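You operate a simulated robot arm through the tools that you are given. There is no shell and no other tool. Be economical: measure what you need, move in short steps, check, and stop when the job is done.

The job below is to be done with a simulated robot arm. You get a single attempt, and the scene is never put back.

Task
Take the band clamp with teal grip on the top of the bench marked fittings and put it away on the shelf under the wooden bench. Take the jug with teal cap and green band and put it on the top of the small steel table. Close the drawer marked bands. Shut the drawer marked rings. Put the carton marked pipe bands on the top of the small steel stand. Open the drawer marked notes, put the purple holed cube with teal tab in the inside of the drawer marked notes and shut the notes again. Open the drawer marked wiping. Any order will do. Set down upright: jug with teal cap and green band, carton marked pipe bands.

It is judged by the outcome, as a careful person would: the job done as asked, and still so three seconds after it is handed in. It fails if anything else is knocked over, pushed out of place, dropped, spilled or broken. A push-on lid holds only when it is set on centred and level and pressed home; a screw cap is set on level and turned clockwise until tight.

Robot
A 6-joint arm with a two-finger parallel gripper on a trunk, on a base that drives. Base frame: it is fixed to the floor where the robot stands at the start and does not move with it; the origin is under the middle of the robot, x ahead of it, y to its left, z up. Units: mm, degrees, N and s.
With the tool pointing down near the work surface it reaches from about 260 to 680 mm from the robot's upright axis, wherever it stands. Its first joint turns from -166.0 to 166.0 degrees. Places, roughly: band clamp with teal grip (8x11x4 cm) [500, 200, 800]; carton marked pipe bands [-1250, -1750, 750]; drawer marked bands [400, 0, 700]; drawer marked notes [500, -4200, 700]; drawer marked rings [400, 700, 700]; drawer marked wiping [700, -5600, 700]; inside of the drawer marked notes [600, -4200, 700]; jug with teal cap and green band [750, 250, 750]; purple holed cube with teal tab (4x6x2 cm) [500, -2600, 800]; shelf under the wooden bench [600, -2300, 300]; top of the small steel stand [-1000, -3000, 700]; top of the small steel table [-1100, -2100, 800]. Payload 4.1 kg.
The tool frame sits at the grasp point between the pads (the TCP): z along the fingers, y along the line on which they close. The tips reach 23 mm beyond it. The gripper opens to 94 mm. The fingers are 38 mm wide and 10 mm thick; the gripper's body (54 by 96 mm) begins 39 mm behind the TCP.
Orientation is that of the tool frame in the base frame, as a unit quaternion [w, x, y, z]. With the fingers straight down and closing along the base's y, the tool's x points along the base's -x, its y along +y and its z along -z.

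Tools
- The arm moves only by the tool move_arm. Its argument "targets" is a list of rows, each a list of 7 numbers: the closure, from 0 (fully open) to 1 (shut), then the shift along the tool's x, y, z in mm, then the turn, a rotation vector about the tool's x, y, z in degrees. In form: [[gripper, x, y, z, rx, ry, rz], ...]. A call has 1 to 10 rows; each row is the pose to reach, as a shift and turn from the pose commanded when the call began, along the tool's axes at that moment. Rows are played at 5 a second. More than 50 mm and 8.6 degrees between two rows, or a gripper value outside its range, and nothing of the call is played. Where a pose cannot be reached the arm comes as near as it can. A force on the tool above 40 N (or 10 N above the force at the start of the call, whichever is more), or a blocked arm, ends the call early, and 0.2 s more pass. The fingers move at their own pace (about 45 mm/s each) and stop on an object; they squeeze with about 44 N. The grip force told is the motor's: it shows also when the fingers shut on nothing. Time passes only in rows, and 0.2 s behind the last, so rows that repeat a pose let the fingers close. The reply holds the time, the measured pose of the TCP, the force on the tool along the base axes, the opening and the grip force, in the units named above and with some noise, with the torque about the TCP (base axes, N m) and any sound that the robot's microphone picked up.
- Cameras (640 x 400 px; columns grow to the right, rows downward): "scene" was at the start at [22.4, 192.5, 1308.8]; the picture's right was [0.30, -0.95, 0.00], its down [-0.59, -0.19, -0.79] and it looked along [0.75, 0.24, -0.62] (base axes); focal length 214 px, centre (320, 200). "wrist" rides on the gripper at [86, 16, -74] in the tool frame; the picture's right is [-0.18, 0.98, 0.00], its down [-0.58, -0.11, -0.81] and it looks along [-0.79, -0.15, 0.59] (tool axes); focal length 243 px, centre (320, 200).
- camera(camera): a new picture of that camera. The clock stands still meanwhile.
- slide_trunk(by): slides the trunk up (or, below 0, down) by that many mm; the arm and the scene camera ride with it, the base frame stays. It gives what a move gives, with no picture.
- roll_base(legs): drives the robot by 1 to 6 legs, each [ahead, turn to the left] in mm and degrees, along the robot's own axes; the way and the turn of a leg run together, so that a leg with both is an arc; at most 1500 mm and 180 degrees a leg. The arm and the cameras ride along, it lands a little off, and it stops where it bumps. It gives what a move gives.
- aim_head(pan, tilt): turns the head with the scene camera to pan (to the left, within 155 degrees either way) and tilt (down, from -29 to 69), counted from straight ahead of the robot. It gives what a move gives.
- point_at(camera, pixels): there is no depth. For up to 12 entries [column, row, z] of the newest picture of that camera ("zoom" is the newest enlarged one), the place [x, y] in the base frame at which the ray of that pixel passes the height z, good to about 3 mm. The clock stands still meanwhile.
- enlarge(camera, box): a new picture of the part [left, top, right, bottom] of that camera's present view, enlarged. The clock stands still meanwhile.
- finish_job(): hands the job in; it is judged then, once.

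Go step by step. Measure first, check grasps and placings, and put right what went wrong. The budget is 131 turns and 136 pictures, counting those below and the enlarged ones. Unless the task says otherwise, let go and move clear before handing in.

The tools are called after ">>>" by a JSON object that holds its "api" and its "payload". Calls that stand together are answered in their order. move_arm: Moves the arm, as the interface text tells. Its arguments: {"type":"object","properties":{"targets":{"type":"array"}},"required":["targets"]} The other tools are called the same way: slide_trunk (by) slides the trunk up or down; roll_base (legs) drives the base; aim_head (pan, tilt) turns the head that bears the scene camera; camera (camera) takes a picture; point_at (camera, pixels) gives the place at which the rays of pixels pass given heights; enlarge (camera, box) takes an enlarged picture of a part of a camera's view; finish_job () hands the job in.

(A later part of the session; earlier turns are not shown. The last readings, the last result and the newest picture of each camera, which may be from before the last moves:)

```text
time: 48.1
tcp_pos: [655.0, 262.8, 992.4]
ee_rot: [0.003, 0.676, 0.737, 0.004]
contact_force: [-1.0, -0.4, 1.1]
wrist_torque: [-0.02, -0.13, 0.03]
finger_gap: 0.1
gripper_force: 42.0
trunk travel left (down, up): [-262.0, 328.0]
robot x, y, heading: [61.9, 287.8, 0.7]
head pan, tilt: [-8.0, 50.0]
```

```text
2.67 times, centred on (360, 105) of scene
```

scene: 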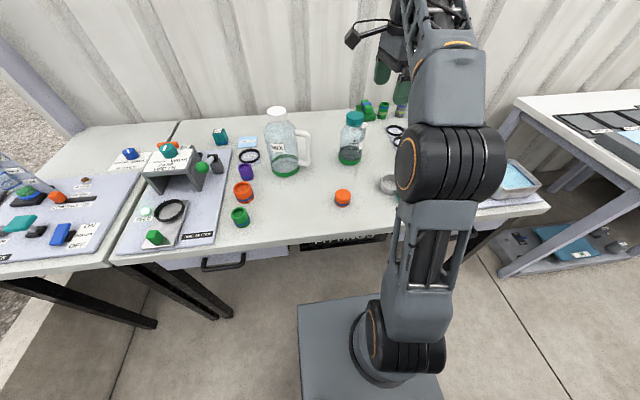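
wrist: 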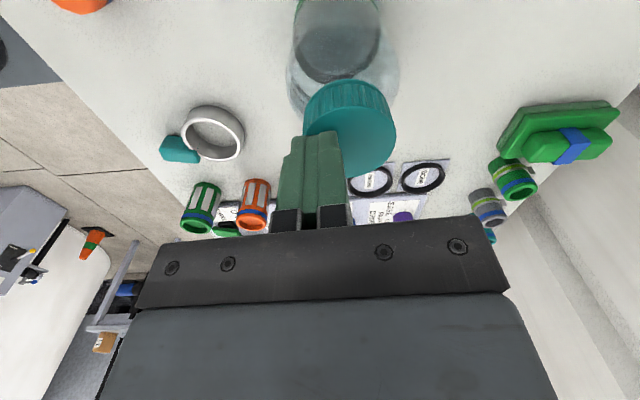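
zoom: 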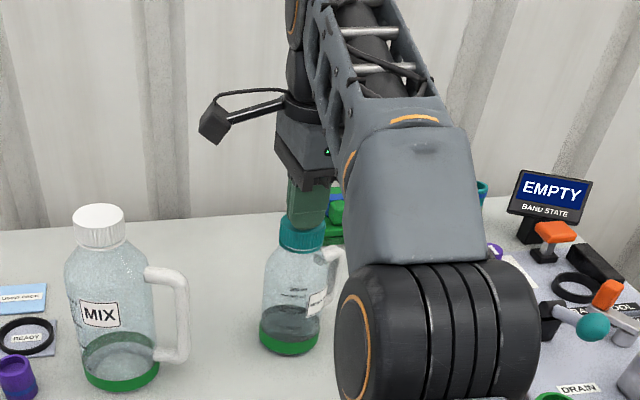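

The grip missed: gap 0.1, the cap slipped out from between the pads and the jug shifted slightly, still upright. I rise, reopen and re-measure.

>>> {"api": "move_arm", "payload": {"targets": [[1, 0, 0, -30, 0, 0, 0], [0, 0, 0, -40, 0, 0, 0], [0, 0, 0, -40, 0, 0, 0], [0, 0, 0, -40, 0, 0, 0], [0, 0, 0, -40, 0, 0, 0], [0, 0, 0, -40, 0, 0, 0]]}}

>>> {"api": "enlarge", "payload": {"camera": "wrist", "box": [240, 0, 440, 180]}}

```text
time: 49.5
tcp_pos: [656.7, 263.5, 1028.4]
ee_rot: [0.0, 0.676, 0.737, 0.002]
contact_force: [0.4, -0.8, -1.1]
wrist_torque: [-0.05, -0.02, 0.02]
finger_gap: 94.4
gripper_force: 0.1
trunk travel left (down, up): [-262.0, 328.0]
robot x, y, heading: [64.2, 288.5, 0.1]
head pan, tilt: [-8.0, 50.0]
```

```text
2.22 times, centred on (340, 90) of wrist
```

zoom: 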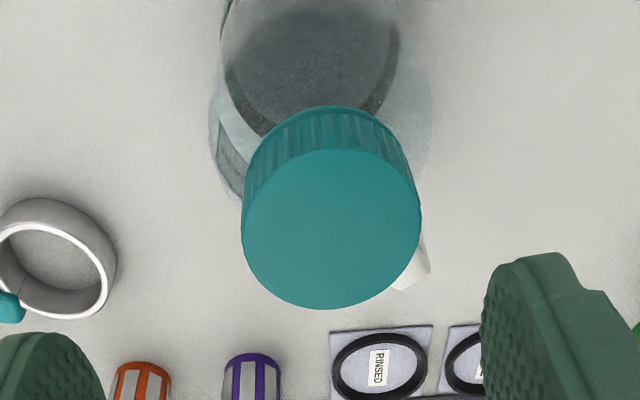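

>>> {"api": "point_at", "payload": {"camera": "zoom", "pixels": [[332, 230, 940], [332, 230, 965], [332, 230, 985], [243, 230, 965], [421, 230, 965]]}}

>>> {"api": "enlarge", "payload": {"camera": "scene", "box": [310, 80, 410, 180]}}

```text
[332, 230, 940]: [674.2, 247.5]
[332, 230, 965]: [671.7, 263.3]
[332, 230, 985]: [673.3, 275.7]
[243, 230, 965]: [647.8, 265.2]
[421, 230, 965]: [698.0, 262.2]
```

```text
4.00 times, centred on (360, 130) of scene
```

zoom: 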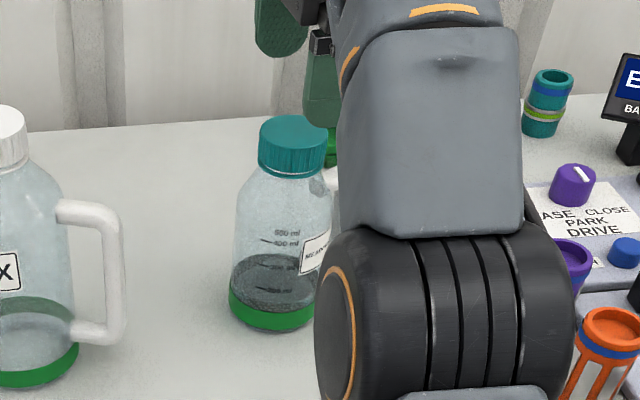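

>>> {"api": "point_at", "payload": {"camera": "zoom", "pixels": [[293, 132, 920], [293, 132, 940], [293, 132, 965], [273, 325, 790], [273, 325, 810], [273, 325, 830]]}}

```text
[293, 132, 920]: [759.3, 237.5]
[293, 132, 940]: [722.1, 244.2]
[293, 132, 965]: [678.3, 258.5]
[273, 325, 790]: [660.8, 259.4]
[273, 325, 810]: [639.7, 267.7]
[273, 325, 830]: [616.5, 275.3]
```

The cap is now at (673, 263), top ≈967, and the fingertips had wedged on the sloping shoulder. I regrip higher, with only the cap between the pads, and check before lifting.

>>> {"api": "move_arm", "payload": {"targets": [[0, -1, 8, 10, 0, 0, 0], [0, -1, 16, 25, 0, 0, 0], [0, -1, 16, 50, 0, 0, 0], [0, -1, 16, 70, 0, 0, 0], [0, -1, 16, 70, 0, 0, 0], [0.7, -1, 16, 70, 0, 0, 0], [1, -1, 16, 70, 0, 0, 0], [1, -1, 16, 70, 0, 0, 0], [1, -1, 16, 70, 0, 0, 0], [1, -1, 16, 70, 0, 0, 0]]}}

>>> {"api": "camera", "payload": {"camera": "wrist"}}

```text
time: 51.7
tcp_pos: [672.7, 263.6, 959.0]
ee_rot: [0.0, 0.676, 0.737, 0.002]
contact_force: [-0.5, -0.2, -0.6]
wrist_torque: [0.03, 0.08, 0.01]
finger_gap: 49.3
gripper_force: 43.3
trunk travel left (down, up): [-262.0, 328.0]
robot x, y, heading: [64.5, 290.5, 0.2]
head pan, tilt: [-8.0, 50.0]
```

```text
94 pictures are left
```

wrist: 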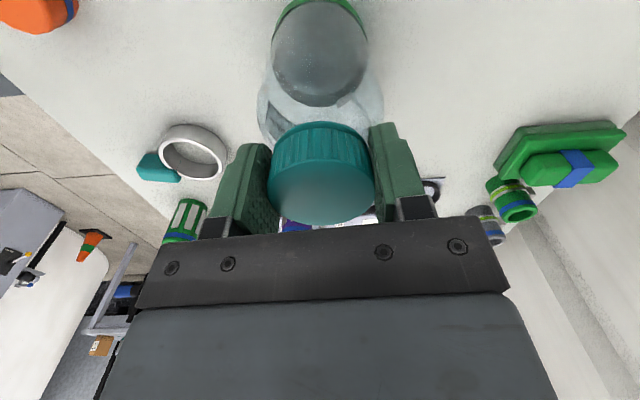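

Good grip: gap 49.3 mm with the cap between the pads. I lift slowly.

>>> {"api": "move_arm", "payload": {"targets": [[1, 0, 0, -3, 0, 0, 0], [1, 0, 0, -6, 0, 0, 0], [1, 0, 0, -10, 0, 0, 0], [1, 0, 0, -14, 0, 0, 0], [1, 0, 0, -20, 0, 0, 0]]}}

>>> {"api": "enlarge", "payload": {"camera": "scene", "box": [310, 80, 410, 180]}}

```text
time: 52.9
tcp_pos: [672.2, 263.9, 979.2]
ee_rot: [0.001, 0.676, 0.737, 0.002]
contact_force: [-0.7, -0.1, -1.9]
wrist_torque: [0.01, -0.02, 0.02]
finger_gap: 49.2
gripper_force: 44.1
trunk travel left (down, up): [-262.0, 328.0]
robot x, y, heading: [62.6, 286.3, 0.2]
head pan, tilt: [-8.0, 50.0]
```

```text
4.00 times, centred on (360, 130) of scene
```

zoom: 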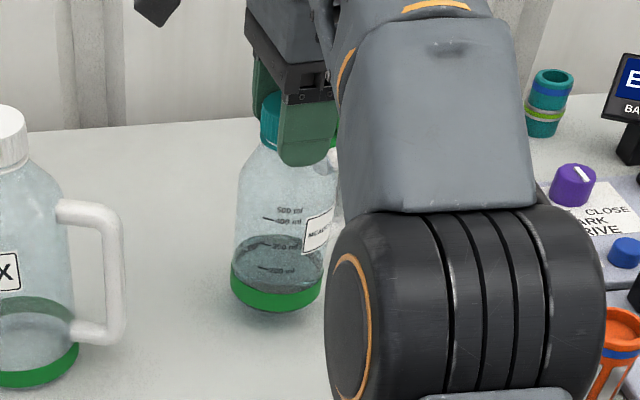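

The whole jug lifted (green band off the surface). I raise it and draw it in for the drive.

>>> {"api": "move_arm", "payload": {"targets": [[1, 0, 0, -20, 0, 0, 0], [1, 0, 0, -45, 0, 0, 0], [1, 2, -25, -70, 0, 0, 0], [1, 5, -60, -80, 0, 0, 0], [1, 8, -95, -80, 0, 0, 0], [1, 11, -130, -80, 0, 0, 0], [1, 14, -165, -80, 0, 0, 0], [1, 17, -200, -80, 0, 0, 0], [1, 20, -235, -80, 0, 0, 0], [1, 22, -250, -80, 0, 0, 0]]}}

>>> {"api": "roll_base", "payload": {"legs": [[-450, 0]]}}

>>> {"api": "aim_head", "payload": {"pan": -120, "tilt": 25}}

>>> {"api": "camera", "payload": {"camera": "scene"}}

```text
time: 55.1
tcp_pos: [421.9, 263.7, 1059.1]
ee_rot: [0.001, 0.676, 0.737, 0.002]
contact_force: [0.1, 0.3, -1.7]
wrist_torque: [-0.01, 0.0, 0.0]
finger_gap: 49.0
gripper_force: 44.0
out of reach, approached as far as the arm can: row 2, 3
trunk travel left (down, up): [-262.0, 328.0]
robot x, y, heading: [61.7, 286.3, 0.0]
head pan, tilt: [-8.0, 50.0]
```

```text
time: 57.8
tcp_pos: [-29.0, 263.7, 1058.9]
ee_rot: [0.0, 0.675, 0.738, 0.002]
contact_force: [-0.1, -0.5, -2.4]
wrist_torque: [0.02, 0.02, -0.02]
finger_gap: 48.7
gripper_force: 43.9
trunk travel left (down, up): [-262.0, 328.0]
robot x, y, heading: [-387.7, 289.4, -0.2]
head pan, tilt: [-8.0, 50.0]
```

```text
time: 59.7
tcp_pos: [-29.5, 262.4, 1057.5]
ee_rot: [0.0, 0.676, 0.737, 0.001]
contact_force: [0.8, -0.2, -2.7]
wrist_torque: [0.02, -0.01, 0.01]
finger_gap: 48.5
gripper_force: 44.5
trunk travel left (down, up): [-262.0, 328.0]
robot x, y, heading: [-386.3, 283.1, 0.2]
head pan, tilt: [-120.0, 25.0]
```

```text
92 pictures are left
```

scene: 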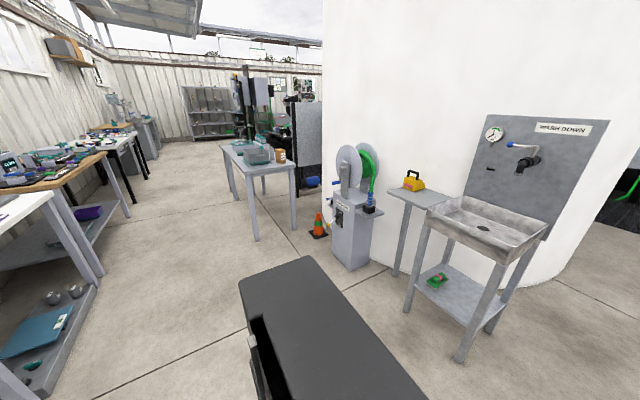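

Table with bins is visible around (258,152). I zoom there and measure.

>>> {"api": "enlarge", "payload": {"camera": "scene", "box": [200, 110, 330, 220]}}

>>> {"api": "point_at", "payload": {"camera": "scene", "pixels": [[220, 148, 780], [236, 168, 780], [298, 163, 780], [266, 140, 780], [281, 158, 790], [257, 240, 0], [318, 235, 0], [345, 268, 0], [415, 185, 750]]}}

```text
3.64 times, centred on (265, 165) of scene
```

zoom: 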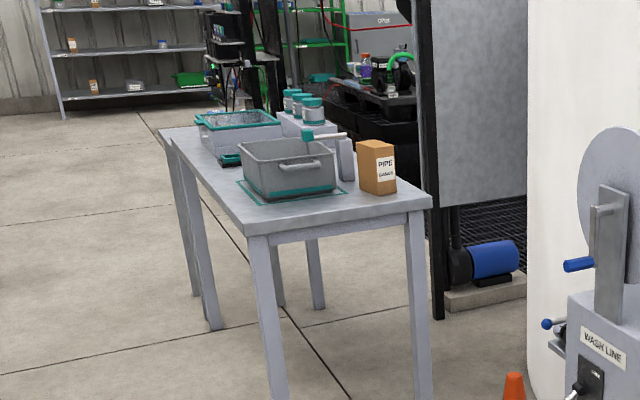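

```text
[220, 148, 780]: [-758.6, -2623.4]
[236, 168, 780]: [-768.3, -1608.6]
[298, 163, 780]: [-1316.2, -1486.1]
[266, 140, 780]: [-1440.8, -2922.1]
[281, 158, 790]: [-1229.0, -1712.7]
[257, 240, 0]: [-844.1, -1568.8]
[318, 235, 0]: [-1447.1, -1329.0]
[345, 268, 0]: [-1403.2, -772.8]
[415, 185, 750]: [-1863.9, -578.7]
```

The jug's goal table also holds the PIPE BANDS carton; its near end is at y≈-1530. I drive round to face that end, holding the jug ahead.

>>> {"api": "roll_base", "payload": {"legs": [[0, -123.3], [937, 0], [0, 33.3], [400, 0]]}}

>>> {"api": "aim_head", "payload": {"pan": 0, "tilt": 35}}

>>> {"api": "camera", "payload": {"camera": "scene"}}

```text
time: 73.5
tcp_pos: [-947.0, -1256.4, 1056.9]
ee_rot: [0.002, 0.999, 0.034, 0.002]
contact_force: [-0.5, -0.4, -2.6]
wrist_torque: [0.02, 0.02, -0.02]
finger_gap: 48.2
gripper_force: 43.2
trunk travel left (down, up): [-262.0, 328.0]
robot x, y, heading: [-918.7, -897.8, -90.9]
head pan, tilt: [-120.0, 25.0]
```

```text
time: 75.5
tcp_pos: [-946.7, -1257.0, 1058.2]
ee_rot: [0.002, 0.999, 0.035, 0.001]
contact_force: [-0.2, -0.6, -2.9]
wrist_torque: [0.01, 0.03, 0.01]
finger_gap: 48.5
gripper_force: 44.2
trunk travel left (down, up): [-262.0, 328.0]
robot x, y, heading: [-919.0, -900.6, -90.9]
head pan, tilt: [0.0, 35.0]
```

```text
90 pictures are left
```

scene: 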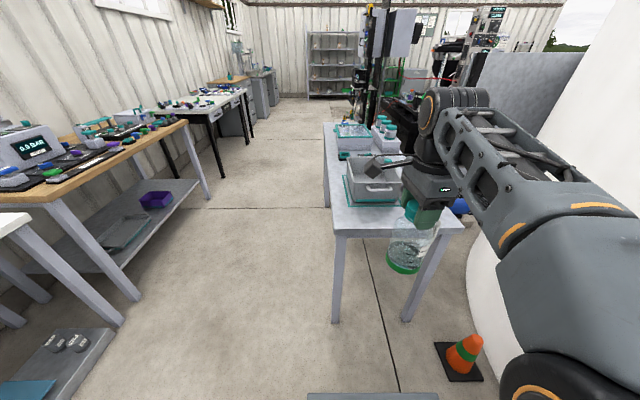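

The table end is ahead. I zoom in to find a free spot.

>>> {"api": "enlarge", "payload": {"camera": "scene", "box": [310, 110, 480, 270]}}

>>> {"api": "point_at", "payload": {"camera": "scene", "pixels": [[335, 231, 760], [335, 231, 800], [463, 228, 760], [463, 228, 800], [345, 203, 800], [400, 200, 800], [323, 123, 800], [360, 215, 800], [334, 323, 0], [405, 320, 0]]}}

```text
2.50 times, centred on (395, 190) of scene
```

zoom: 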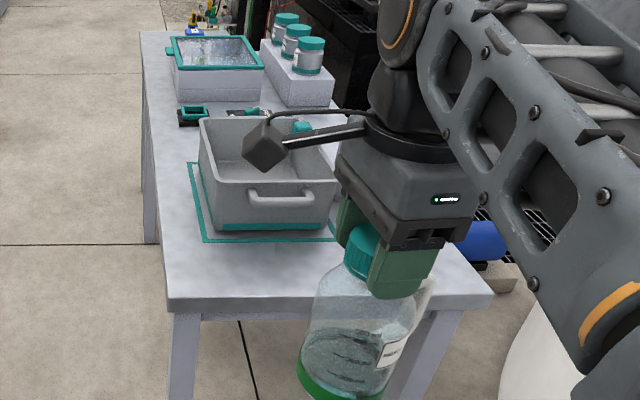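

```text
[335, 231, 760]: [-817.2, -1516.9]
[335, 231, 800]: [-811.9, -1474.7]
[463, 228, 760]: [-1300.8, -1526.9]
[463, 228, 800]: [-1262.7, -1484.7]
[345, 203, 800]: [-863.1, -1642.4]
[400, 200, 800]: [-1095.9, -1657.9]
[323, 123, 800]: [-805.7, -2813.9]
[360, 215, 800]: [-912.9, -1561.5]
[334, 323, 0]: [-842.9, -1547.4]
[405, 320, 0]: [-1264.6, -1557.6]
```

Free strip on the table end lies at y -1500…-1640 in front of the bin mat. I drive 150 mm closer and extend the jug over it.

>>> {"api": "roll_base", "payload": {"legs": [[150, 0]]}}

>>> {"api": "move_arm", "payload": {"targets": [[1, 3, 40, 0, 0, 0, 0], [1, 6, 80, 0, 0, 0, 0], [1, 9, 120, 10, 0, 0, 0], [1, 9, 160, 25, 0, 0, 0], [1, 9, 165, 40, 0, 0, 0]]}}

>>> {"api": "camera", "payload": {"camera": "scene"}}

>>> {"api": "camera", "payload": {"camera": "wrist"}}

```text
time: 76.9
tcp_pos: [-949.4, -1407.8, 1057.9]
ee_rot: [0.002, 0.999, 0.035, 0.002]
contact_force: [-0.4, 0.1, -1.9]
wrist_torque: [0.01, -0.02, 0.02]
finger_gap: 48.1
gripper_force: 44.0
trunk travel left (down, up): [-262.0, 328.0]
robot x, y, heading: [-916.8, -1049.6, -91.1]
head pan, tilt: [0.0, 35.0]
```

```text
time: 78.1
tcp_pos: [-929.7, -1573.3, 1016.9]
ee_rot: [0.002, 0.999, 0.034, 0.002]
contact_force: [0.3, -0.2, -2.8]
wrist_torque: [0.01, -0.02, 0.01]
finger_gap: 48.6
gripper_force: 43.8
trunk travel left (down, up): [-262.0, 328.0]
robot x, y, heading: [-916.3, -1049.5, -90.8]
head pan, tilt: [0.0, 35.0]
```

```text
88 pictures are left
```

scene: 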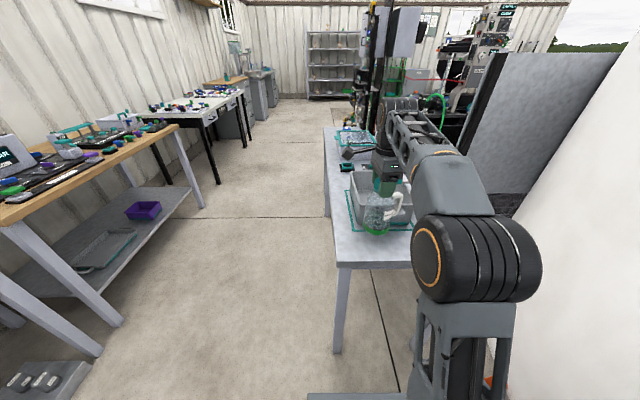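

```text
87 pictures are left
```

wrist: 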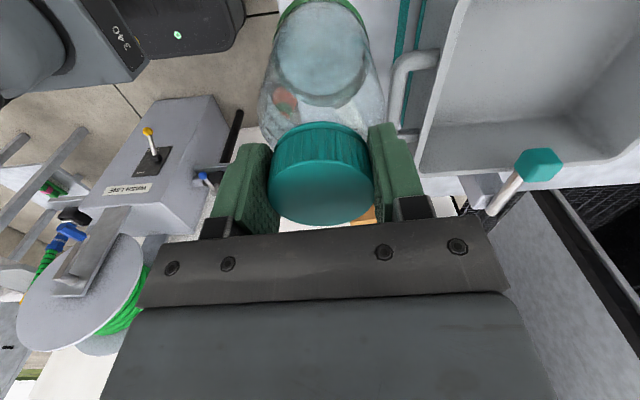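

Jug is over the free strip, clear of the bin. I lower gradually and watch the force.

>>> {"api": "move_arm", "payload": {"targets": [[1, 0, 0, 30, 0, 0, 0], [1, 0, 0, 55, 0, 0, 0], [1, 0, 0, 60, 0, 0, 0], [1, 0, 0, 64, 0, 0, 0], [1, 0, 0, 68, 0, 0, 0]]}}

>>> {"api": "enlarge", "payload": {"camera": "scene", "box": [320, 150, 440, 280]}}

```text
time: 79.3
tcp_pos: [-929.4, -1572.3, 950.5]
ee_rot: [0.001, 0.999, 0.035, 0.001]
contact_force: [0.3, 0.7, -2.3]
wrist_torque: [0.02, -0.01, 0.04]
finger_gap: 48.4
gripper_force: 44.3
trunk travel left (down, up): [-262.0, 328.0]
robot x, y, heading: [-919.2, -1049.3, -90.6]
head pan, tilt: [0.0, 35.0]
```

```text
3.08 times, centred on (380, 215) of scene
```

zoom: 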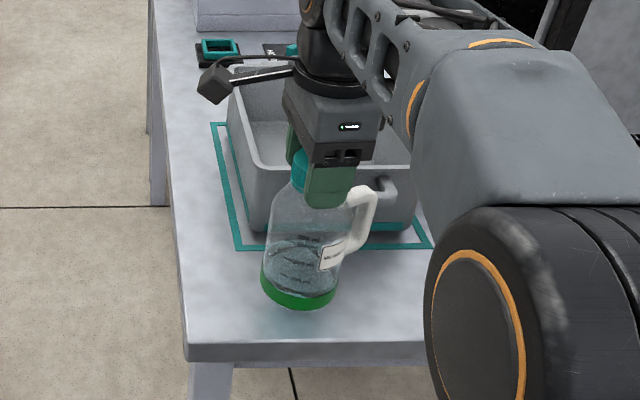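

Still a small gap below the jug. I continue in 3–4 mm steps.

>>> {"api": "move_arm", "payload": {"targets": [[1, 0, 0, 3, 0, 0, 0], [1, 0, 0, 6, 0, 0, 0], [1, 0, 0, 9, 0, 0, 0], [1, 0, 0, 12, 0, 0, 0], [1, 0, 0, 15, 0, 0, 0]]}}

>>> {"api": "enlarge", "payload": {"camera": "scene", "box": [320, 150, 440, 280]}}

```text
time: 80.5
tcp_pos: [-928.5, -1572.5, 934.4]
ee_rot: [0.002, 0.999, 0.035, 0.001]
contact_force: [0.5, -0.2, -3.0]
wrist_torque: [-0.01, -0.01, 0.03]
finger_gap: 48.8
gripper_force: 44.0
trunk travel left (down, up): [-262.0, 328.0]
robot x, y, heading: [-918.7, -1049.0, -90.8]
head pan, tilt: [0.0, 35.0]
```

```text
3.08 times, centred on (380, 215) of scene
```

zoom: 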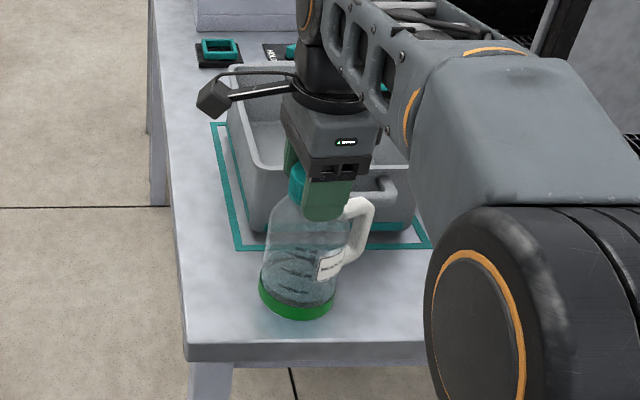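

>>> {"api": "move_arm", "payload": {"targets": [[1, 0, 5, 3, 0, 0, 0], [1, 0, 10, 6, 0, 0, 0], [1, 0, 10, 9, 0, 0, 0], [1, 0, 10, 12, 0, 0, 0], [1, 0, 10, 15, 0, 0, 0], [1, 0, 10, 18, 0, 0, 0]]}}

>>> {"api": "enlarge", "payload": {"camera": "scene", "box": [320, 150, 440, 280]}}

```text
time: 81.9
tcp_pos: [-927.7, -1583.1, 918.9]
ee_rot: [0.004, 0.999, 0.035, 0.001]
contact_force: [0.5, 0.6, 4.5]
wrist_torque: [0.18, 0.03, -0.01]
finger_gap: 48.3
gripper_force: 44.2
trunk travel left (down, up): [-262.0, 328.0]
robot x, y, heading: [-913.5, -1048.7, -90.8]
head pan, tilt: [0.0, 35.0]
```

```text
3.08 times, centred on (380, 215) of scene
```

zoom: 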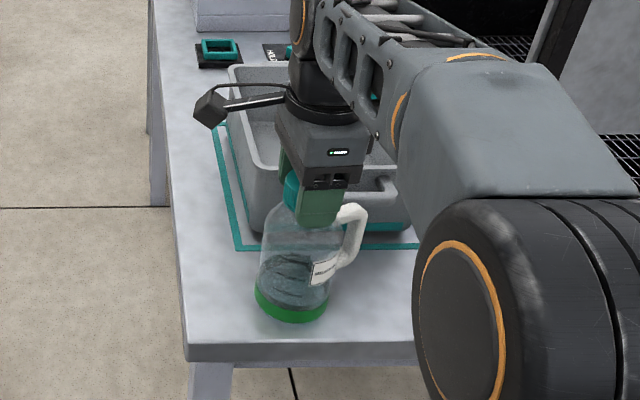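

The force turned to +4.5 N: the jug stands on the table. I open and rise.

>>> {"api": "move_arm", "payload": {"targets": [[0.6, 0, 0, 0, 0, 0, 0], [0.3, 0, 0, 0, 0, 0, 0], [0, 0, 0, 0, 0, 0, 0], [0, 0, 0, 0, 0, 0, 0], [0, 0, 0, -20, 0, 0, 0], [0, 0, 0, -60, 0, 0, 0], [0, 0, 0, -100, 0, 0, 0], [0, 0, -30, -130, 0, 0, 0], [0, 0, -60, -150, 0, 0, 0]]}}

>>> {"api": "camera", "payload": {"camera": "scene"}}

>>> {"api": "camera", "payload": {"camera": "wrist"}}

```text
time: 83.9
tcp_pos: [-932.2, -1521.2, 1067.3]
ee_rot: [0.001, 0.999, 0.036, 0.001]
contact_force: [-0.5, -0.1, -0.2]
wrist_torque: [0.0, 0.01, 0.01]
finger_gap: 94.0
gripper_force: 0.1
trunk travel left (down, up): [-262.0, 328.0]
robot x, y, heading: [-917.0, -1051.5, -90.7]
head pan, tilt: [0.0, 35.0]
```

```text
83 pictures are left
```

scene: 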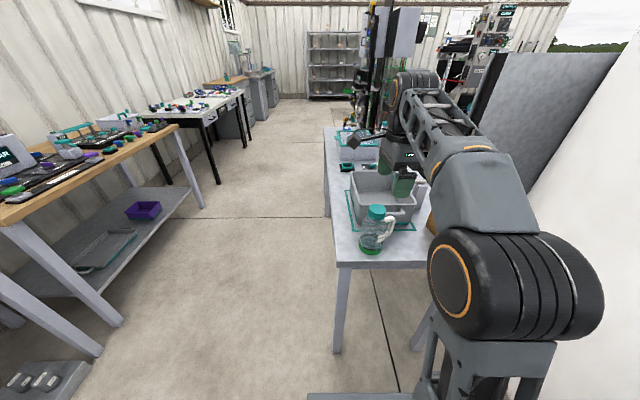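

```text
82 pictures are left
```

wrist: 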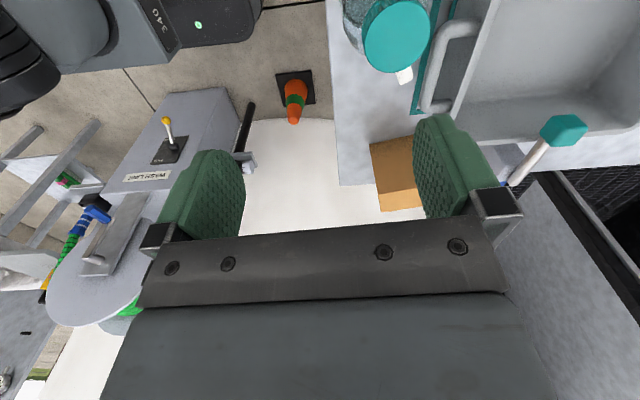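

The jug stands upright on the table. Now the carton, partly seen in the wrist view at (395,175); I enlarge and measure.

>>> {"api": "enlarge", "payload": {"camera": "wrist", "box": [330, 100, 450, 220]}}

>>> {"api": "point_at", "payload": {"camera": "wrist", "pixels": [[370, 142, 880], [415, 136, 880], [423, 207, 880], [381, 212, 880], [395, 6, 920], [338, 187, 775]]}}

```text
3.33 times, centred on (390, 160) of wrist
```

zoom: 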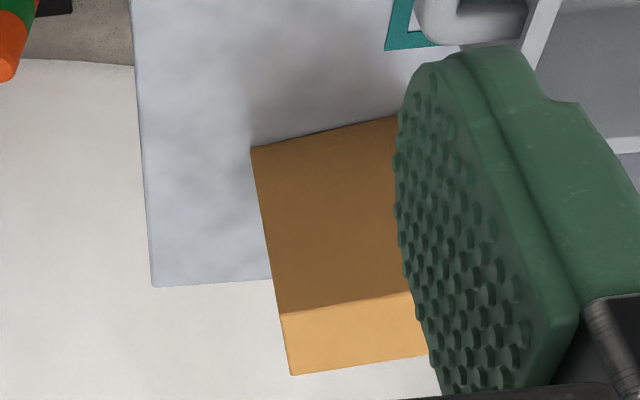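

```text
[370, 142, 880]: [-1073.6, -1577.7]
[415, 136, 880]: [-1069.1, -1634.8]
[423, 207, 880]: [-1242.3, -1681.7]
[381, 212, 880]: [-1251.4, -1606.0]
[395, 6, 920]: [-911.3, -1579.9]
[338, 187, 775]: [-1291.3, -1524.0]
```

>>> {"api": "point_at", "payload": {"camera": "zoom", "pixels": [[252, 149, 765], [252, 149, 775], [252, 149, 785], [281, 314, 860], [281, 314, 880], [281, 314, 900], [281, 314, 920], [290, 375, 880], [290, 375, 900], [290, 375, 920], [152, 287, 775]]}}

```text
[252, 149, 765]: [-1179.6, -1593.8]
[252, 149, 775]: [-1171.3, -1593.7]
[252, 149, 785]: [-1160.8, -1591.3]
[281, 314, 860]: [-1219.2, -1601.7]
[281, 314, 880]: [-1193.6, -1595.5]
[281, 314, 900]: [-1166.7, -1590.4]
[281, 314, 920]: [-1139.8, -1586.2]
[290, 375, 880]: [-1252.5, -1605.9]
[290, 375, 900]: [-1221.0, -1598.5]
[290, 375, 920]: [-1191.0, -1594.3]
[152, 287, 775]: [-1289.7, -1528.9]
```

Carton: near face corner (-1171,-1594), top z≈897, about 57 mm thick in x, yawed ~8°. I drive 100 mm closer and swing the gripper over it, closing along x.

>>> {"api": "roll_base", "payload": {"legs": [[100, 0]]}}

>>> {"api": "move_arm", "payload": {"targets": [[0, -27, -1, 0, 0, 0, -8.6], [0, -53, -2, 0, 0, 0, -17.2], [0, -80, -3, 0, 0, 0, -25.8], [0, -106, -4, 0, 0, 0, -34.4], [0, -133, -5, 10, 0, 0, -43], [0, -160, -6, 20, 0, 0, -51.6], [0, -186, -7, 30, 0, 0, -60.2], [0, -213, -8, 40, 0, 0, -68.8], [0, -239, -9, 50, 0, 0, -77.4], [0, -262, -10, 60, 0, 0, -86]]}}

>>> {"api": "camera", "payload": {"camera": "wrist"}}

>>> {"api": "camera", "payload": {"camera": "scene"}}

```text
time: 85.0
tcp_pos: [-934.8, -1622.5, 1067.5]
ee_rot: [0.001, 0.999, 0.035, 0.001]
contact_force: [0.2, 0.0, 0.3]
wrist_torque: [-0.01, 0.02, 0.0]
finger_gap: 93.9
gripper_force: 0.2
trunk travel left (down, up): [-262.0, 328.0]
robot x, y, heading: [-922.4, -1148.4, -90.8]
head pan, tilt: [0.0, 35.0]
```

```text
time: 87.2
tcp_pos: [-1195.7, -1631.1, 1005.7]
ee_rot: [0.002, 0.706, 0.708, 0.001]
contact_force: [1.4, 0.0, 0.4]
wrist_torque: [-0.02, 0.02, -0.03]
finger_gap: 94.0
gripper_force: 0.1
trunk travel left (down, up): [-262.0, 328.0]
robot x, y, heading: [-920.2, -1149.3, -90.8]
head pan, tilt: [0.0, 35.0]
```

```text
80 pictures are left
```

wrist: 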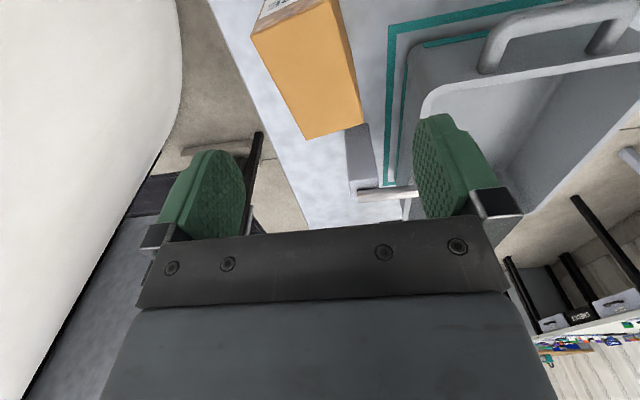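

```text
79 pictures are left
```

scene: 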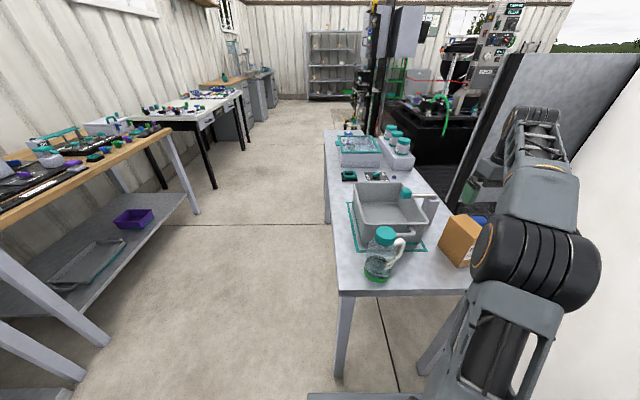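

>>> {"api": "enlarge", "payload": {"camera": "wrist", "box": [220, 0, 420, 160]}}

>>> {"api": "point_at", "payload": {"camera": "wrist", "pixels": [[252, 37, 897], [330, 3, 897], [345, 26, 897], [362, 122, 897], [303, 138, 897]]}}

```text
2.50 times, centred on (320, 80) of wrist
```

zoom: 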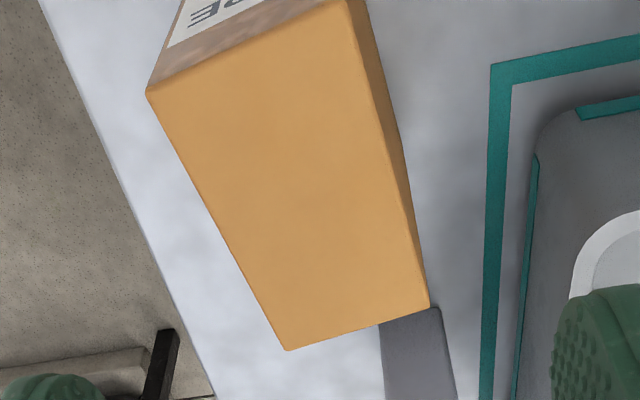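

```text
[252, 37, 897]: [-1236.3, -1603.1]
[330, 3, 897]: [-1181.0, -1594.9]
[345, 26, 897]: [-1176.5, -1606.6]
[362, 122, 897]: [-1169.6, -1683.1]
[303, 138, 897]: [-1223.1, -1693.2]
```

Carton top centre is (-1201,-1643), 57×91 mm, yaw ≈9°. I align, then descend around it.

>>> {"api": "move_arm", "payload": {"targets": [[0, -6, -3, 15, 0, 0, -4.5], [0, -12.5, -5, 40, 0, 0, -9], [0, -12.5, -5, 80, 0, 0, -9], [0, -12.5, -5, 110, 0, 0, -9], [0, -12.5, -5, 138, 0, 0, -9], [0, -12.5, -5, 138, 0, 0, -9]]}}

>>> {"api": "camera", "payload": {"camera": "wrist"}}

```text
time: 88.6
tcp_pos: [-1201.0, -1645.6, 868.6]
ee_rot: [0.002, 0.65, 0.76, 0.0]
contact_force: [-0.5, -0.7, -0.4]
wrist_torque: [-0.02, 0.03, 0.01]
finger_gap: 94.0
gripper_force: 0.0
trunk travel left (down, up): [-262.0, 328.0]
robot x, y, heading: [-922.2, -1148.9, -91.0]
head pan, tilt: [0.0, 35.0]
```

```text
77 pictures are left
```

wrist: 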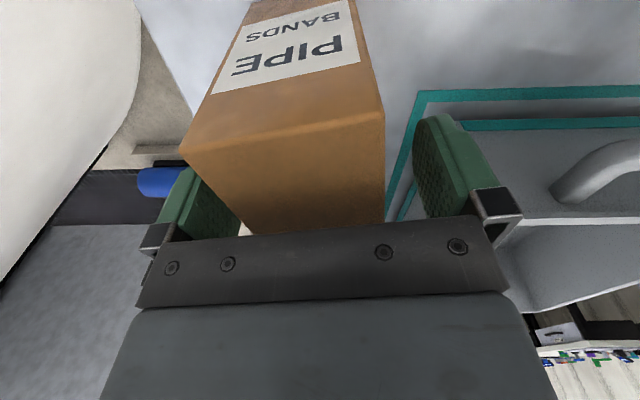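

The carton is between the fingers. I close and check, then lift.

>>> {"api": "move_arm", "payload": {"targets": [[0.4, 0, 0, 0, 0, 0, 0], [1, 0, 0, 0, 0, 0, 0], [1, 0, 0, 0, 0, 0, 0], [1, 0, 0, 0, 0, 0, 0], [1, 0, 0, -4, 0, 0, 0], [1, 0, 0, -10, 0, 0, 0], [1, 0, 0, -20, 0, 0, 0]]}}

>>> {"api": "enlarge", "payload": {"camera": "scene", "box": [320, 150, 520, 320]}}

```text
time: 90.2
tcp_pos: [-1200.8, -1643.5, 888.2]
ee_rot: [0.001, 0.65, 0.76, -0.001]
contact_force: [-0.3, -0.5, -0.8]
wrist_torque: [-0.01, 0.0, -0.02]
finger_gap: 59.7
gripper_force: 43.8
trunk travel left (down, up): [-262.0, 328.0]
robot x, y, heading: [-918.2, -1152.8, -90.7]
head pan, tilt: [0.0, 35.0]
```

```text
2.35 times, centred on (420, 235) of scene
```

zoom: 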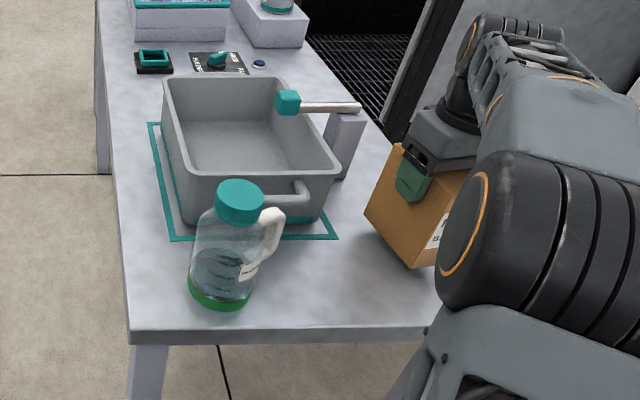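

Carton held (gap 59.7). I raise it, draw it in and back away from the table.

>>> {"api": "move_arm", "payload": {"targets": [[1, 0, 0, -40, 0, 0, 0], [1, 0, 0, -80, 0, 0, 0], [1, 10, 10, -120, 0, 0, 0], [1, 35, 30, -150, 0, 0, 0], [1, 65, 55, -170, 0, 0, 0], [1, 95, 80, -180, 0, 0, 0], [1, 125, 105, -180, 0, 0, 0], [1, 150, 130, -180, 0, 0, 0], [1, 170, 148, -180, 0, 0, 0]]}}

>>> {"api": "roll_base", "payload": {"legs": [[-300, 0], [0, 46], [840, 0], [0, -46], [1000, 0]]}}

>>> {"api": "aim_head", "payload": {"pan": -35, "tilt": 30}}

>>> {"api": "camera", "payload": {"camera": "scene"}}

```text
time: 92.2
tcp_pos: [-1082.1, -1451.3, 1068.7]
ee_rot: [0.001, 0.65, 0.76, 0.0]
contact_force: [-0.4, 0.1, -0.5]
wrist_torque: [0.0, 0.01, 0.03]
finger_gap: 59.5
gripper_force: 44.5
trunk travel left (down, up): [-262.0, 328.0]
robot x, y, heading: [-922.2, -1150.7, -91.0]
head pan, tilt: [0.0, 35.0]
```

```text
time: 107.3
tcp_pos: [-499.3, -2742.0, 1068.0]
ee_rot: [0.001, 0.648, 0.761, 0.0]
contact_force: [-0.3, 0.1, -0.9]
wrist_torque: [-0.03, 0.01, -0.03]
finger_gap: 59.5
gripper_force: 44.2
trunk travel left (down, up): [-262.0, 328.0]
robot x, y, heading: [-337.7, -2440.4, -90.8]
head pan, tilt: [0.0, 35.0]
```

```text
time: 108.3
tcp_pos: [-499.7, -2743.5, 1069.3]
ee_rot: [0.002, 0.648, 0.762, 0.0]
contact_force: [0.1, -0.6, -0.9]
wrist_torque: [-0.02, -0.02, 0.04]
finger_gap: 59.7
gripper_force: 44.2
trunk travel left (down, up): [-262.0, 328.0]
robot x, y, heading: [-338.8, -2442.9, -90.5]
head pan, tilt: [-35.0, 30.0]
```

```text
75 pictures are left
```

scene: 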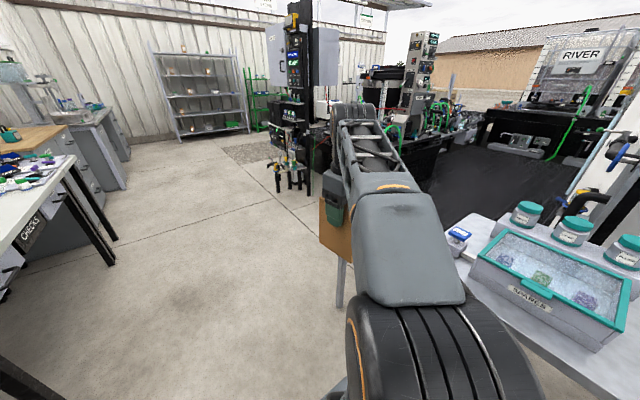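

>>> {"api": "aim_head", "payload": {"pan": -65, "tilt": 40}}

>>> {"api": "camera", "payload": {"camera": "scene"}}

>>> {"api": "camera", "payload": {"camera": "wrist"}}

```text
time: 109.3
tcp_pos: [-500.0, -2742.2, 1067.8]
ee_rot: [0.002, 0.647, 0.762, 0.0]
contact_force: [-0.1, -0.2, -1.6]
wrist_torque: [-0.04, -0.02, -0.04]
finger_gap: 59.6
gripper_force: 43.7
trunk travel left (down, up): [-262.0, 328.0]
robot x, y, heading: [-339.0, -2441.7, -90.7]
head pan, tilt: [-65.0, 40.0]
```

```text
74 pictures are left
```

scene: 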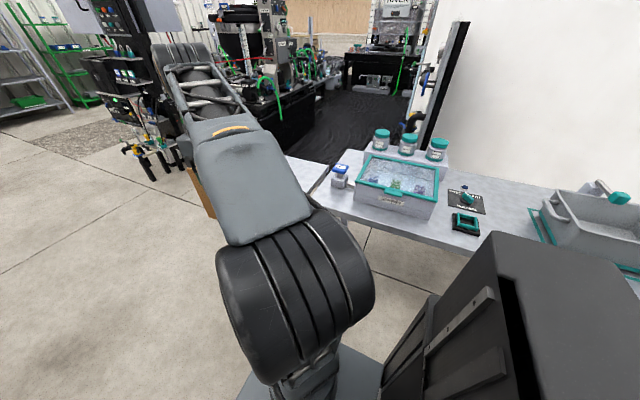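

```text
73 pictures are left
```

wrist: 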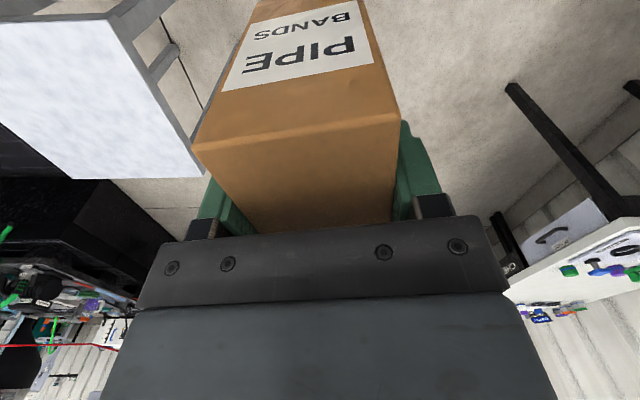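

The stand top shows in the wrist view (corners (205,178) and (110,12)). I measure it.

>>> {"api": "point_at", "payload": {"camera": "wrist", "pixels": [[204, 177, 700], [204, 177, 740], [204, 177, 775], [110, 14, 740], [70, 178, 740], [0, 120, 740], [0, 24, 740]]}}

>>> {"api": "point_at", "payload": {"camera": "scene", "pixels": [[288, 157, 740], [325, 165, 740], [312, 198, 740], [330, 165, 775], [312, 200, 775], [340, 188, 775]]}}

>>> {"api": "enlarge", "payload": {"camera": "scene", "box": [260, 120, 380, 230]}}

```text
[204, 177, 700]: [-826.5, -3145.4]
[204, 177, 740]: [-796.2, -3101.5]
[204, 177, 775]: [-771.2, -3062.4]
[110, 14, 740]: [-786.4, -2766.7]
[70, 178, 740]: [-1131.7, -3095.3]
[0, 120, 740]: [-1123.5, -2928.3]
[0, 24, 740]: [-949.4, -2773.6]
```

```text
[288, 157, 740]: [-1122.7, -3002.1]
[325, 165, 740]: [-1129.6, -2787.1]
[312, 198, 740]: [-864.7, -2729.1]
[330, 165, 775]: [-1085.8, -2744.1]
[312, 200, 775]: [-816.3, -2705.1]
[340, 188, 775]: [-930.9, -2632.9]
```

```text
3.64 times, centred on (320, 175) of scene
```

zoom: 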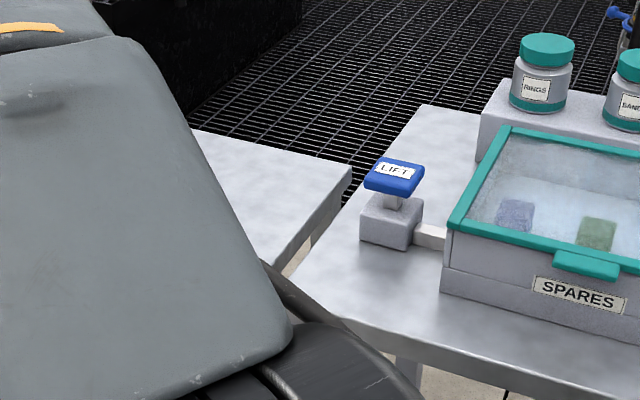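

Stand top spans about x -800…-1130, y -2770…-3100, z≈735, empty. I drive abreast of it and turn to face it.

>>> {"api": "roll_base", "payload": {"legs": [[490, 0], [0, -89.5], [60, 0]]}}

>>> {"api": "aim_head", "payload": {"pan": 12, "tilt": 45}}

>>> {"api": "camera", "payload": {"camera": "scene"}}

>>> {"api": "camera", "payload": {"camera": "wrist"}}

```text
time: 116.5
tcp_pos: [-710.0, -2768.4, 1070.1]
ee_rot: [0.001, 0.996, 0.085, -0.003]
contact_force: [0.2, 0.7, -1.0]
wrist_torque: [-0.01, 0.0, 0.0]
finger_gap: 59.6
gripper_force: 44.0
trunk travel left (down, up): [-262.0, 328.0]
robot x, y, heading: [-409.5, -2923.7, 179.7]
head pan, tilt: [-65.0, 40.0]
```

```text
time: 118.0
tcp_pos: [-710.3, -2768.8, 1069.3]
ee_rot: [0.001, 0.996, 0.086, -0.001]
contact_force: [0.8, -0.3, -0.9]
wrist_torque: [0.0, 0.02, 0.01]
finger_gap: 59.5
gripper_force: 43.9
trunk travel left (down, up): [-262.0, 328.0]
robot x, y, heading: [-405.5, -2928.5, 179.6]
head pan, tilt: [12.0, 45.0]
```

```text
71 pictures are left
```

scene: 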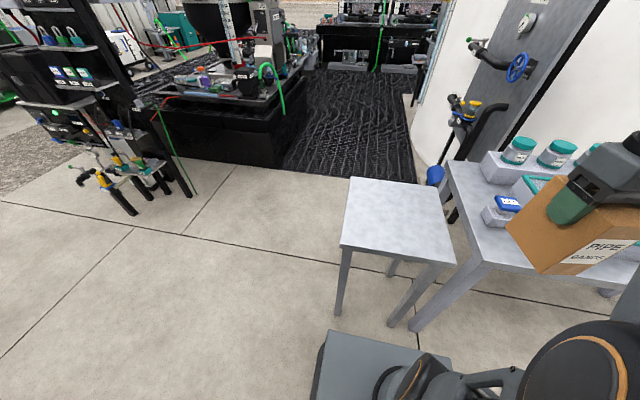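

```text
70 pictures are left
```

wrist: 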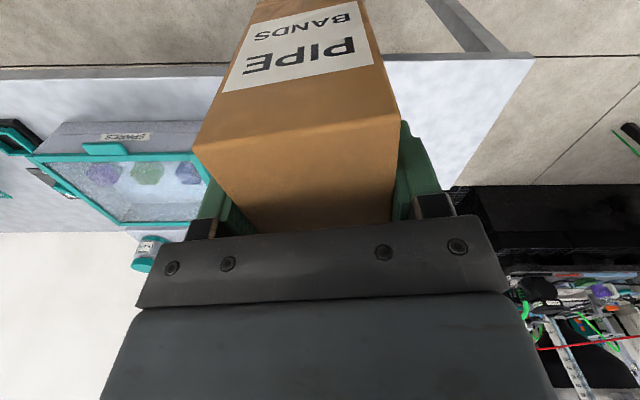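

>>> {"api": "point_at", "payload": {"camera": "scene", "pixels": [[340, 245, 700], [340, 245, 740], [350, 178, 740], [446, 187, 740], [455, 265, 740], [455, 265, 700], [398, 212, 740], [398, 212, 700]]}}

>>> {"api": "point_at", "payload": {"camera": "wrist", "pixels": [[535, 54, 700], [535, 54, 740], [447, 187, 700], [447, 187, 740]]}}

```text
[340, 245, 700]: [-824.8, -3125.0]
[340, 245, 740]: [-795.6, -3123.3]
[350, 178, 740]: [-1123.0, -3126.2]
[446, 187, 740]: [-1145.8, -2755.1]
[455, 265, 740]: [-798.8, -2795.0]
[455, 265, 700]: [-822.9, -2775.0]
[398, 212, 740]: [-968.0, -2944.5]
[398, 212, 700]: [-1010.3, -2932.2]
```

```text
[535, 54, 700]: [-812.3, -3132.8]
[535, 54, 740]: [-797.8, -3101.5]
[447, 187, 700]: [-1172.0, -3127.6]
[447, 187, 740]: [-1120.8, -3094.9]
```

>>> {"api": "move_arm", "payload": {"targets": [[1, -39, 18, 0, 0, 0, 0], [1, -77, 36, 0, 0, 0, 0], [1, -116, 55, 0, 0, 0, 0], [1, -155, 73, 0, 0, 0, 0], [1, -193, 91, 0, 0, 0, 0], [1, -232, 109, 0, 0, 0, 0], [1, -271, 127, 20, 0, 0, 0], [1, -271, 127, 60, 0, 0, 0], [1, -271, 127, 100, 0, 0, 0], [1, -271, 127, 140, 0, 0, 0]]}}

>>> {"api": "move_arm", "payload": {"targets": [[1, 0, 0, 30, 0, 0, 0], [1, 0, 0, 50, 0, 0, 0], [1, 0, 0, 60, 0, 0, 0], [1, 0, 0, 65, 0, 0, 0]]}}

>>> {"api": "camera", "payload": {"camera": "scene"}}

```text
time: 120.2
tcp_pos: [-955.5, -2940.3, 930.7]
ee_rot: [0.0, 0.996, 0.084, -0.001]
contact_force: [0.2, 0.0, -1.5]
wrist_torque: [0.0, -0.02, -0.04]
finger_gap: 59.3
gripper_force: 43.9
trunk travel left (down, up): [-262.0, 328.0]
robot x, y, heading: [-406.6, -2924.5, 179.8]
head pan, tilt: [12.0, 45.0]
```

```text
time: 121.2
tcp_pos: [-955.3, -2939.6, 865.2]
ee_rot: [0.001, 0.996, 0.084, -0.001]
contact_force: [-0.3, -0.6, -1.9]
wrist_torque: [0.01, 0.01, -0.02]
finger_gap: 59.4
gripper_force: 44.0
trunk travel left (down, up): [-262.0, 328.0]
robot x, y, heading: [-407.1, -2927.1, 179.6]
head pan, tilt: [12.0, 45.0]
```

```text
69 pictures are left
```

scene: 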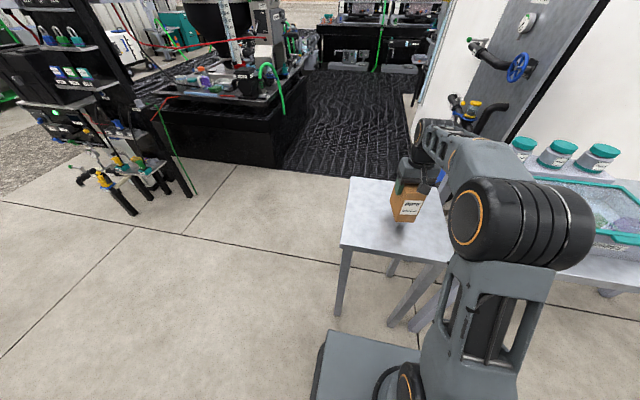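

The carton is centred over the stand; I lower in small steps until contact shows.

>>> {"api": "move_arm", "payload": {"targets": [[1, 0, 0, 5, 0, 0, 0], [1, 0, 0, 10, 0, 0, 0], [1, 0, 0, 15, 0, 0, 0], [1, 0, 0, 19, 0, 0, 0], [1, 0, 0, 23, 0, 0, 0], [1, 0, 0, 27, 0, 0, 0]]}}

>>> {"api": "enlarge", "payload": {"camera": "scene", "box": [330, 140, 460, 280]}}

```text
time: 122.6
tcp_pos: [-957.7, -2939.8, 837.2]
ee_rot: [0.001, 0.996, 0.084, -0.002]
contact_force: [0.3, 0.7, -0.6]
wrist_torque: [0.05, 0.02, -0.04]
finger_gap: 59.6
gripper_force: 43.8
trunk travel left (down, up): [-262.0, 328.0]
robot x, y, heading: [-408.2, -2928.3, 179.7]
head pan, tilt: [12.0, 45.0]
```

```text
2.86 times, centred on (395, 210) of scene
```

zoom: 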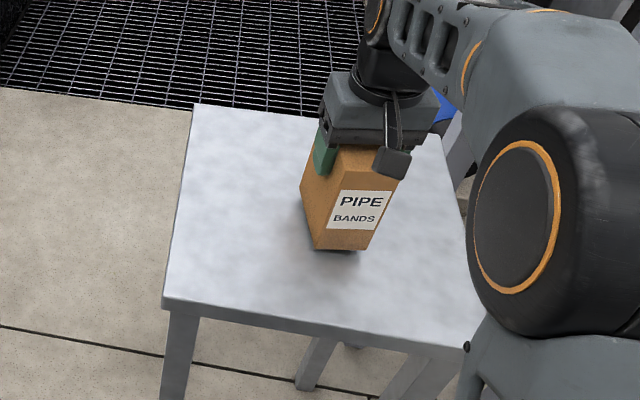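

>>> {"api": "move_arm", "payload": {"targets": [[1, 0, 0, 3, 0, 0, 0], [1, 0, 0, 6, 0, 0, 0], [1, 0, 0, 9, 0, 0, 0], [1, 0, 0, 12, 0, 0, 0], [1, 0, 0, 15, 0, 0, 0]]}}

>>> {"api": "enlarge", "payload": {"camera": "scene", "box": [330, 140, 460, 280]}}

```text
time: 123.8
tcp_pos: [-955.4, -2940.1, 827.8]
ee_rot: [0.0, 0.996, 0.084, -0.006]
contact_force: [-0.3, -0.6, 34.3]
wrist_torque: [0.08, -0.82, -0.01]
finger_gap: 59.6
gripper_force: 43.7
trunk travel left (down, up): [-262.0, 328.0]
robot x, y, heading: [-408.1, -2927.4, 179.8]
head pan, tilt: [12.0, 45.0]
```

```text
2.86 times, centred on (395, 210) of scene
```

zoom: 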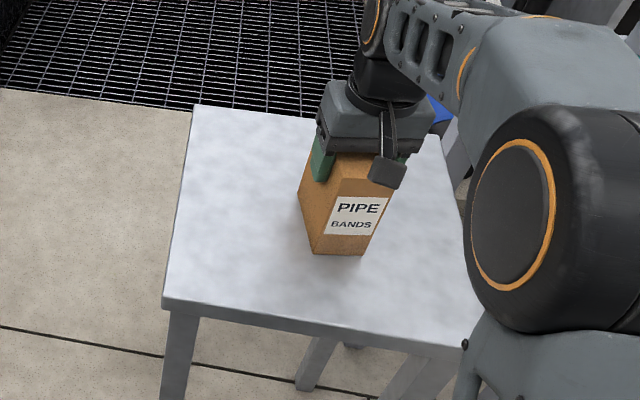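

Contact at 34 N: seated. I relieve the press a little, open and rise.

>>> {"api": "move_arm", "payload": {"targets": [[1, 0, 0, -5, 0, 0, 0], [0.5, 0, 0, -5, 0, 0, 0], [0, 0, 0, -5, 0, 0, 0], [0, 0, 0, -5, 0, 0, 0], [0, 0, 0, -25, 0, 0, 0], [0, 0, 0, -65, 0, 0, 0], [0, 0, 0, -105, 0, 0, 0], [0, 30, 0, -145, 0, 0, 0], [0, 70, 0, -175, 0, 0, 0], [0, 110, 0, -200, 0, 0, 0]]}}

>>> {"api": "camera", "payload": {"camera": "scene"}}

```text
time: 126.0
tcp_pos: [-849.6, -2920.7, 1023.2]
ee_rot: [0.001, 0.996, 0.084, -0.001]
contact_force: [0.3, -0.6, 0.4]
wrist_torque: [0.0, 0.0, 0.04]
finger_gap: 93.8
gripper_force: 0.0
trunk travel left (down, up): [-262.0, 328.0]
robot x, y, heading: [-405.8, -2929.1, 179.7]
head pan, tilt: [12.0, 45.0]
```

```text
66 pictures are left
```

scene: 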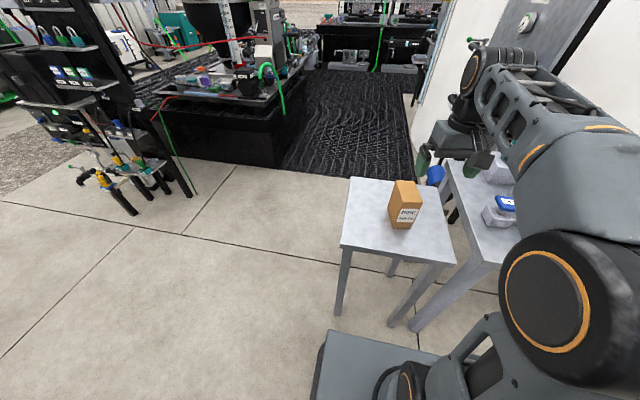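

The carton stands upright on the stand. Next I drive to the notes drawer (about y -4200) to open it first.

>>> {"api": "roll_base", "payload": {"legs": [[0, 90], [1250, 0], [0, 90]]}}

>>> {"api": "aim_head", "payload": {"pan": 10, "tilt": 35}}

>>> {"api": "camera", "payload": {"camera": "scene"}}

>>> {"api": "camera", "payload": {"camera": "wrist"}}

```text
time: 139.9
tcp_pos: [24.9, -4177.4, 1022.9]
ee_rot: [0.002, -0.077, 0.997, 0.0]
contact_force: [0.3, -0.6, -0.2]
wrist_torque: [0.03, 0.02, 0.01]
finger_gap: 94.1
gripper_force: 0.1
trunk travel left (down, up): [-262.0, 328.0]
robot x, y, heading: [-417.7, -4166.1, -1.2]
head pan, tilt: [12.0, 45.0]
```

```text
time: 140.6
tcp_pos: [25.2, -4177.4, 1021.6]
ee_rot: [0.001, -0.076, 0.997, 0.001]
contact_force: [-0.7, -0.7, 0.7]
wrist_torque: [-0.01, -0.01, 0.0]
finger_gap: 93.9
gripper_force: 0.1
trunk travel left (down, up): [-262.0, 328.0]
robot x, y, heading: [-416.5, -4167.5, -1.1]
head pan, tilt: [10.0, 35.0]
```

```text
65 pictures are left
```

scene: 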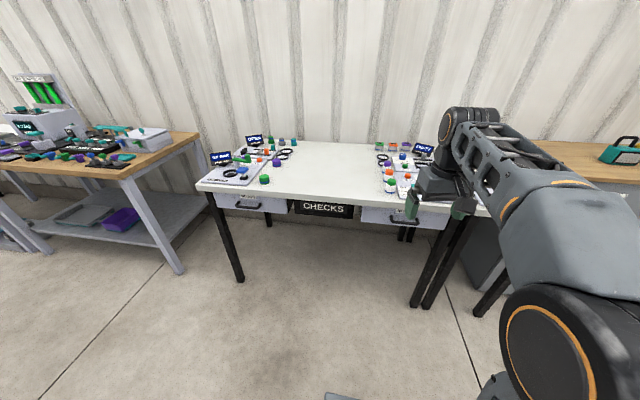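

```text
64 pictures are left
```

wrist: 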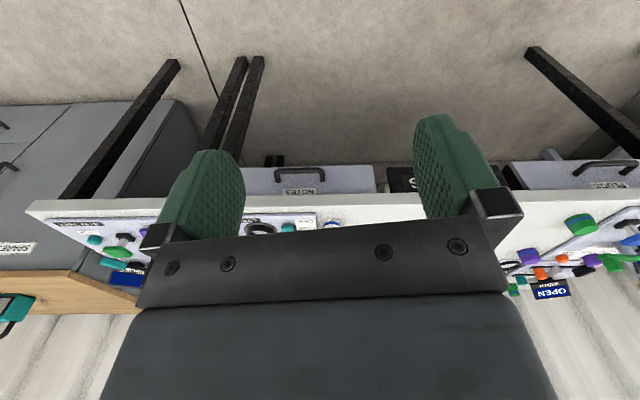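

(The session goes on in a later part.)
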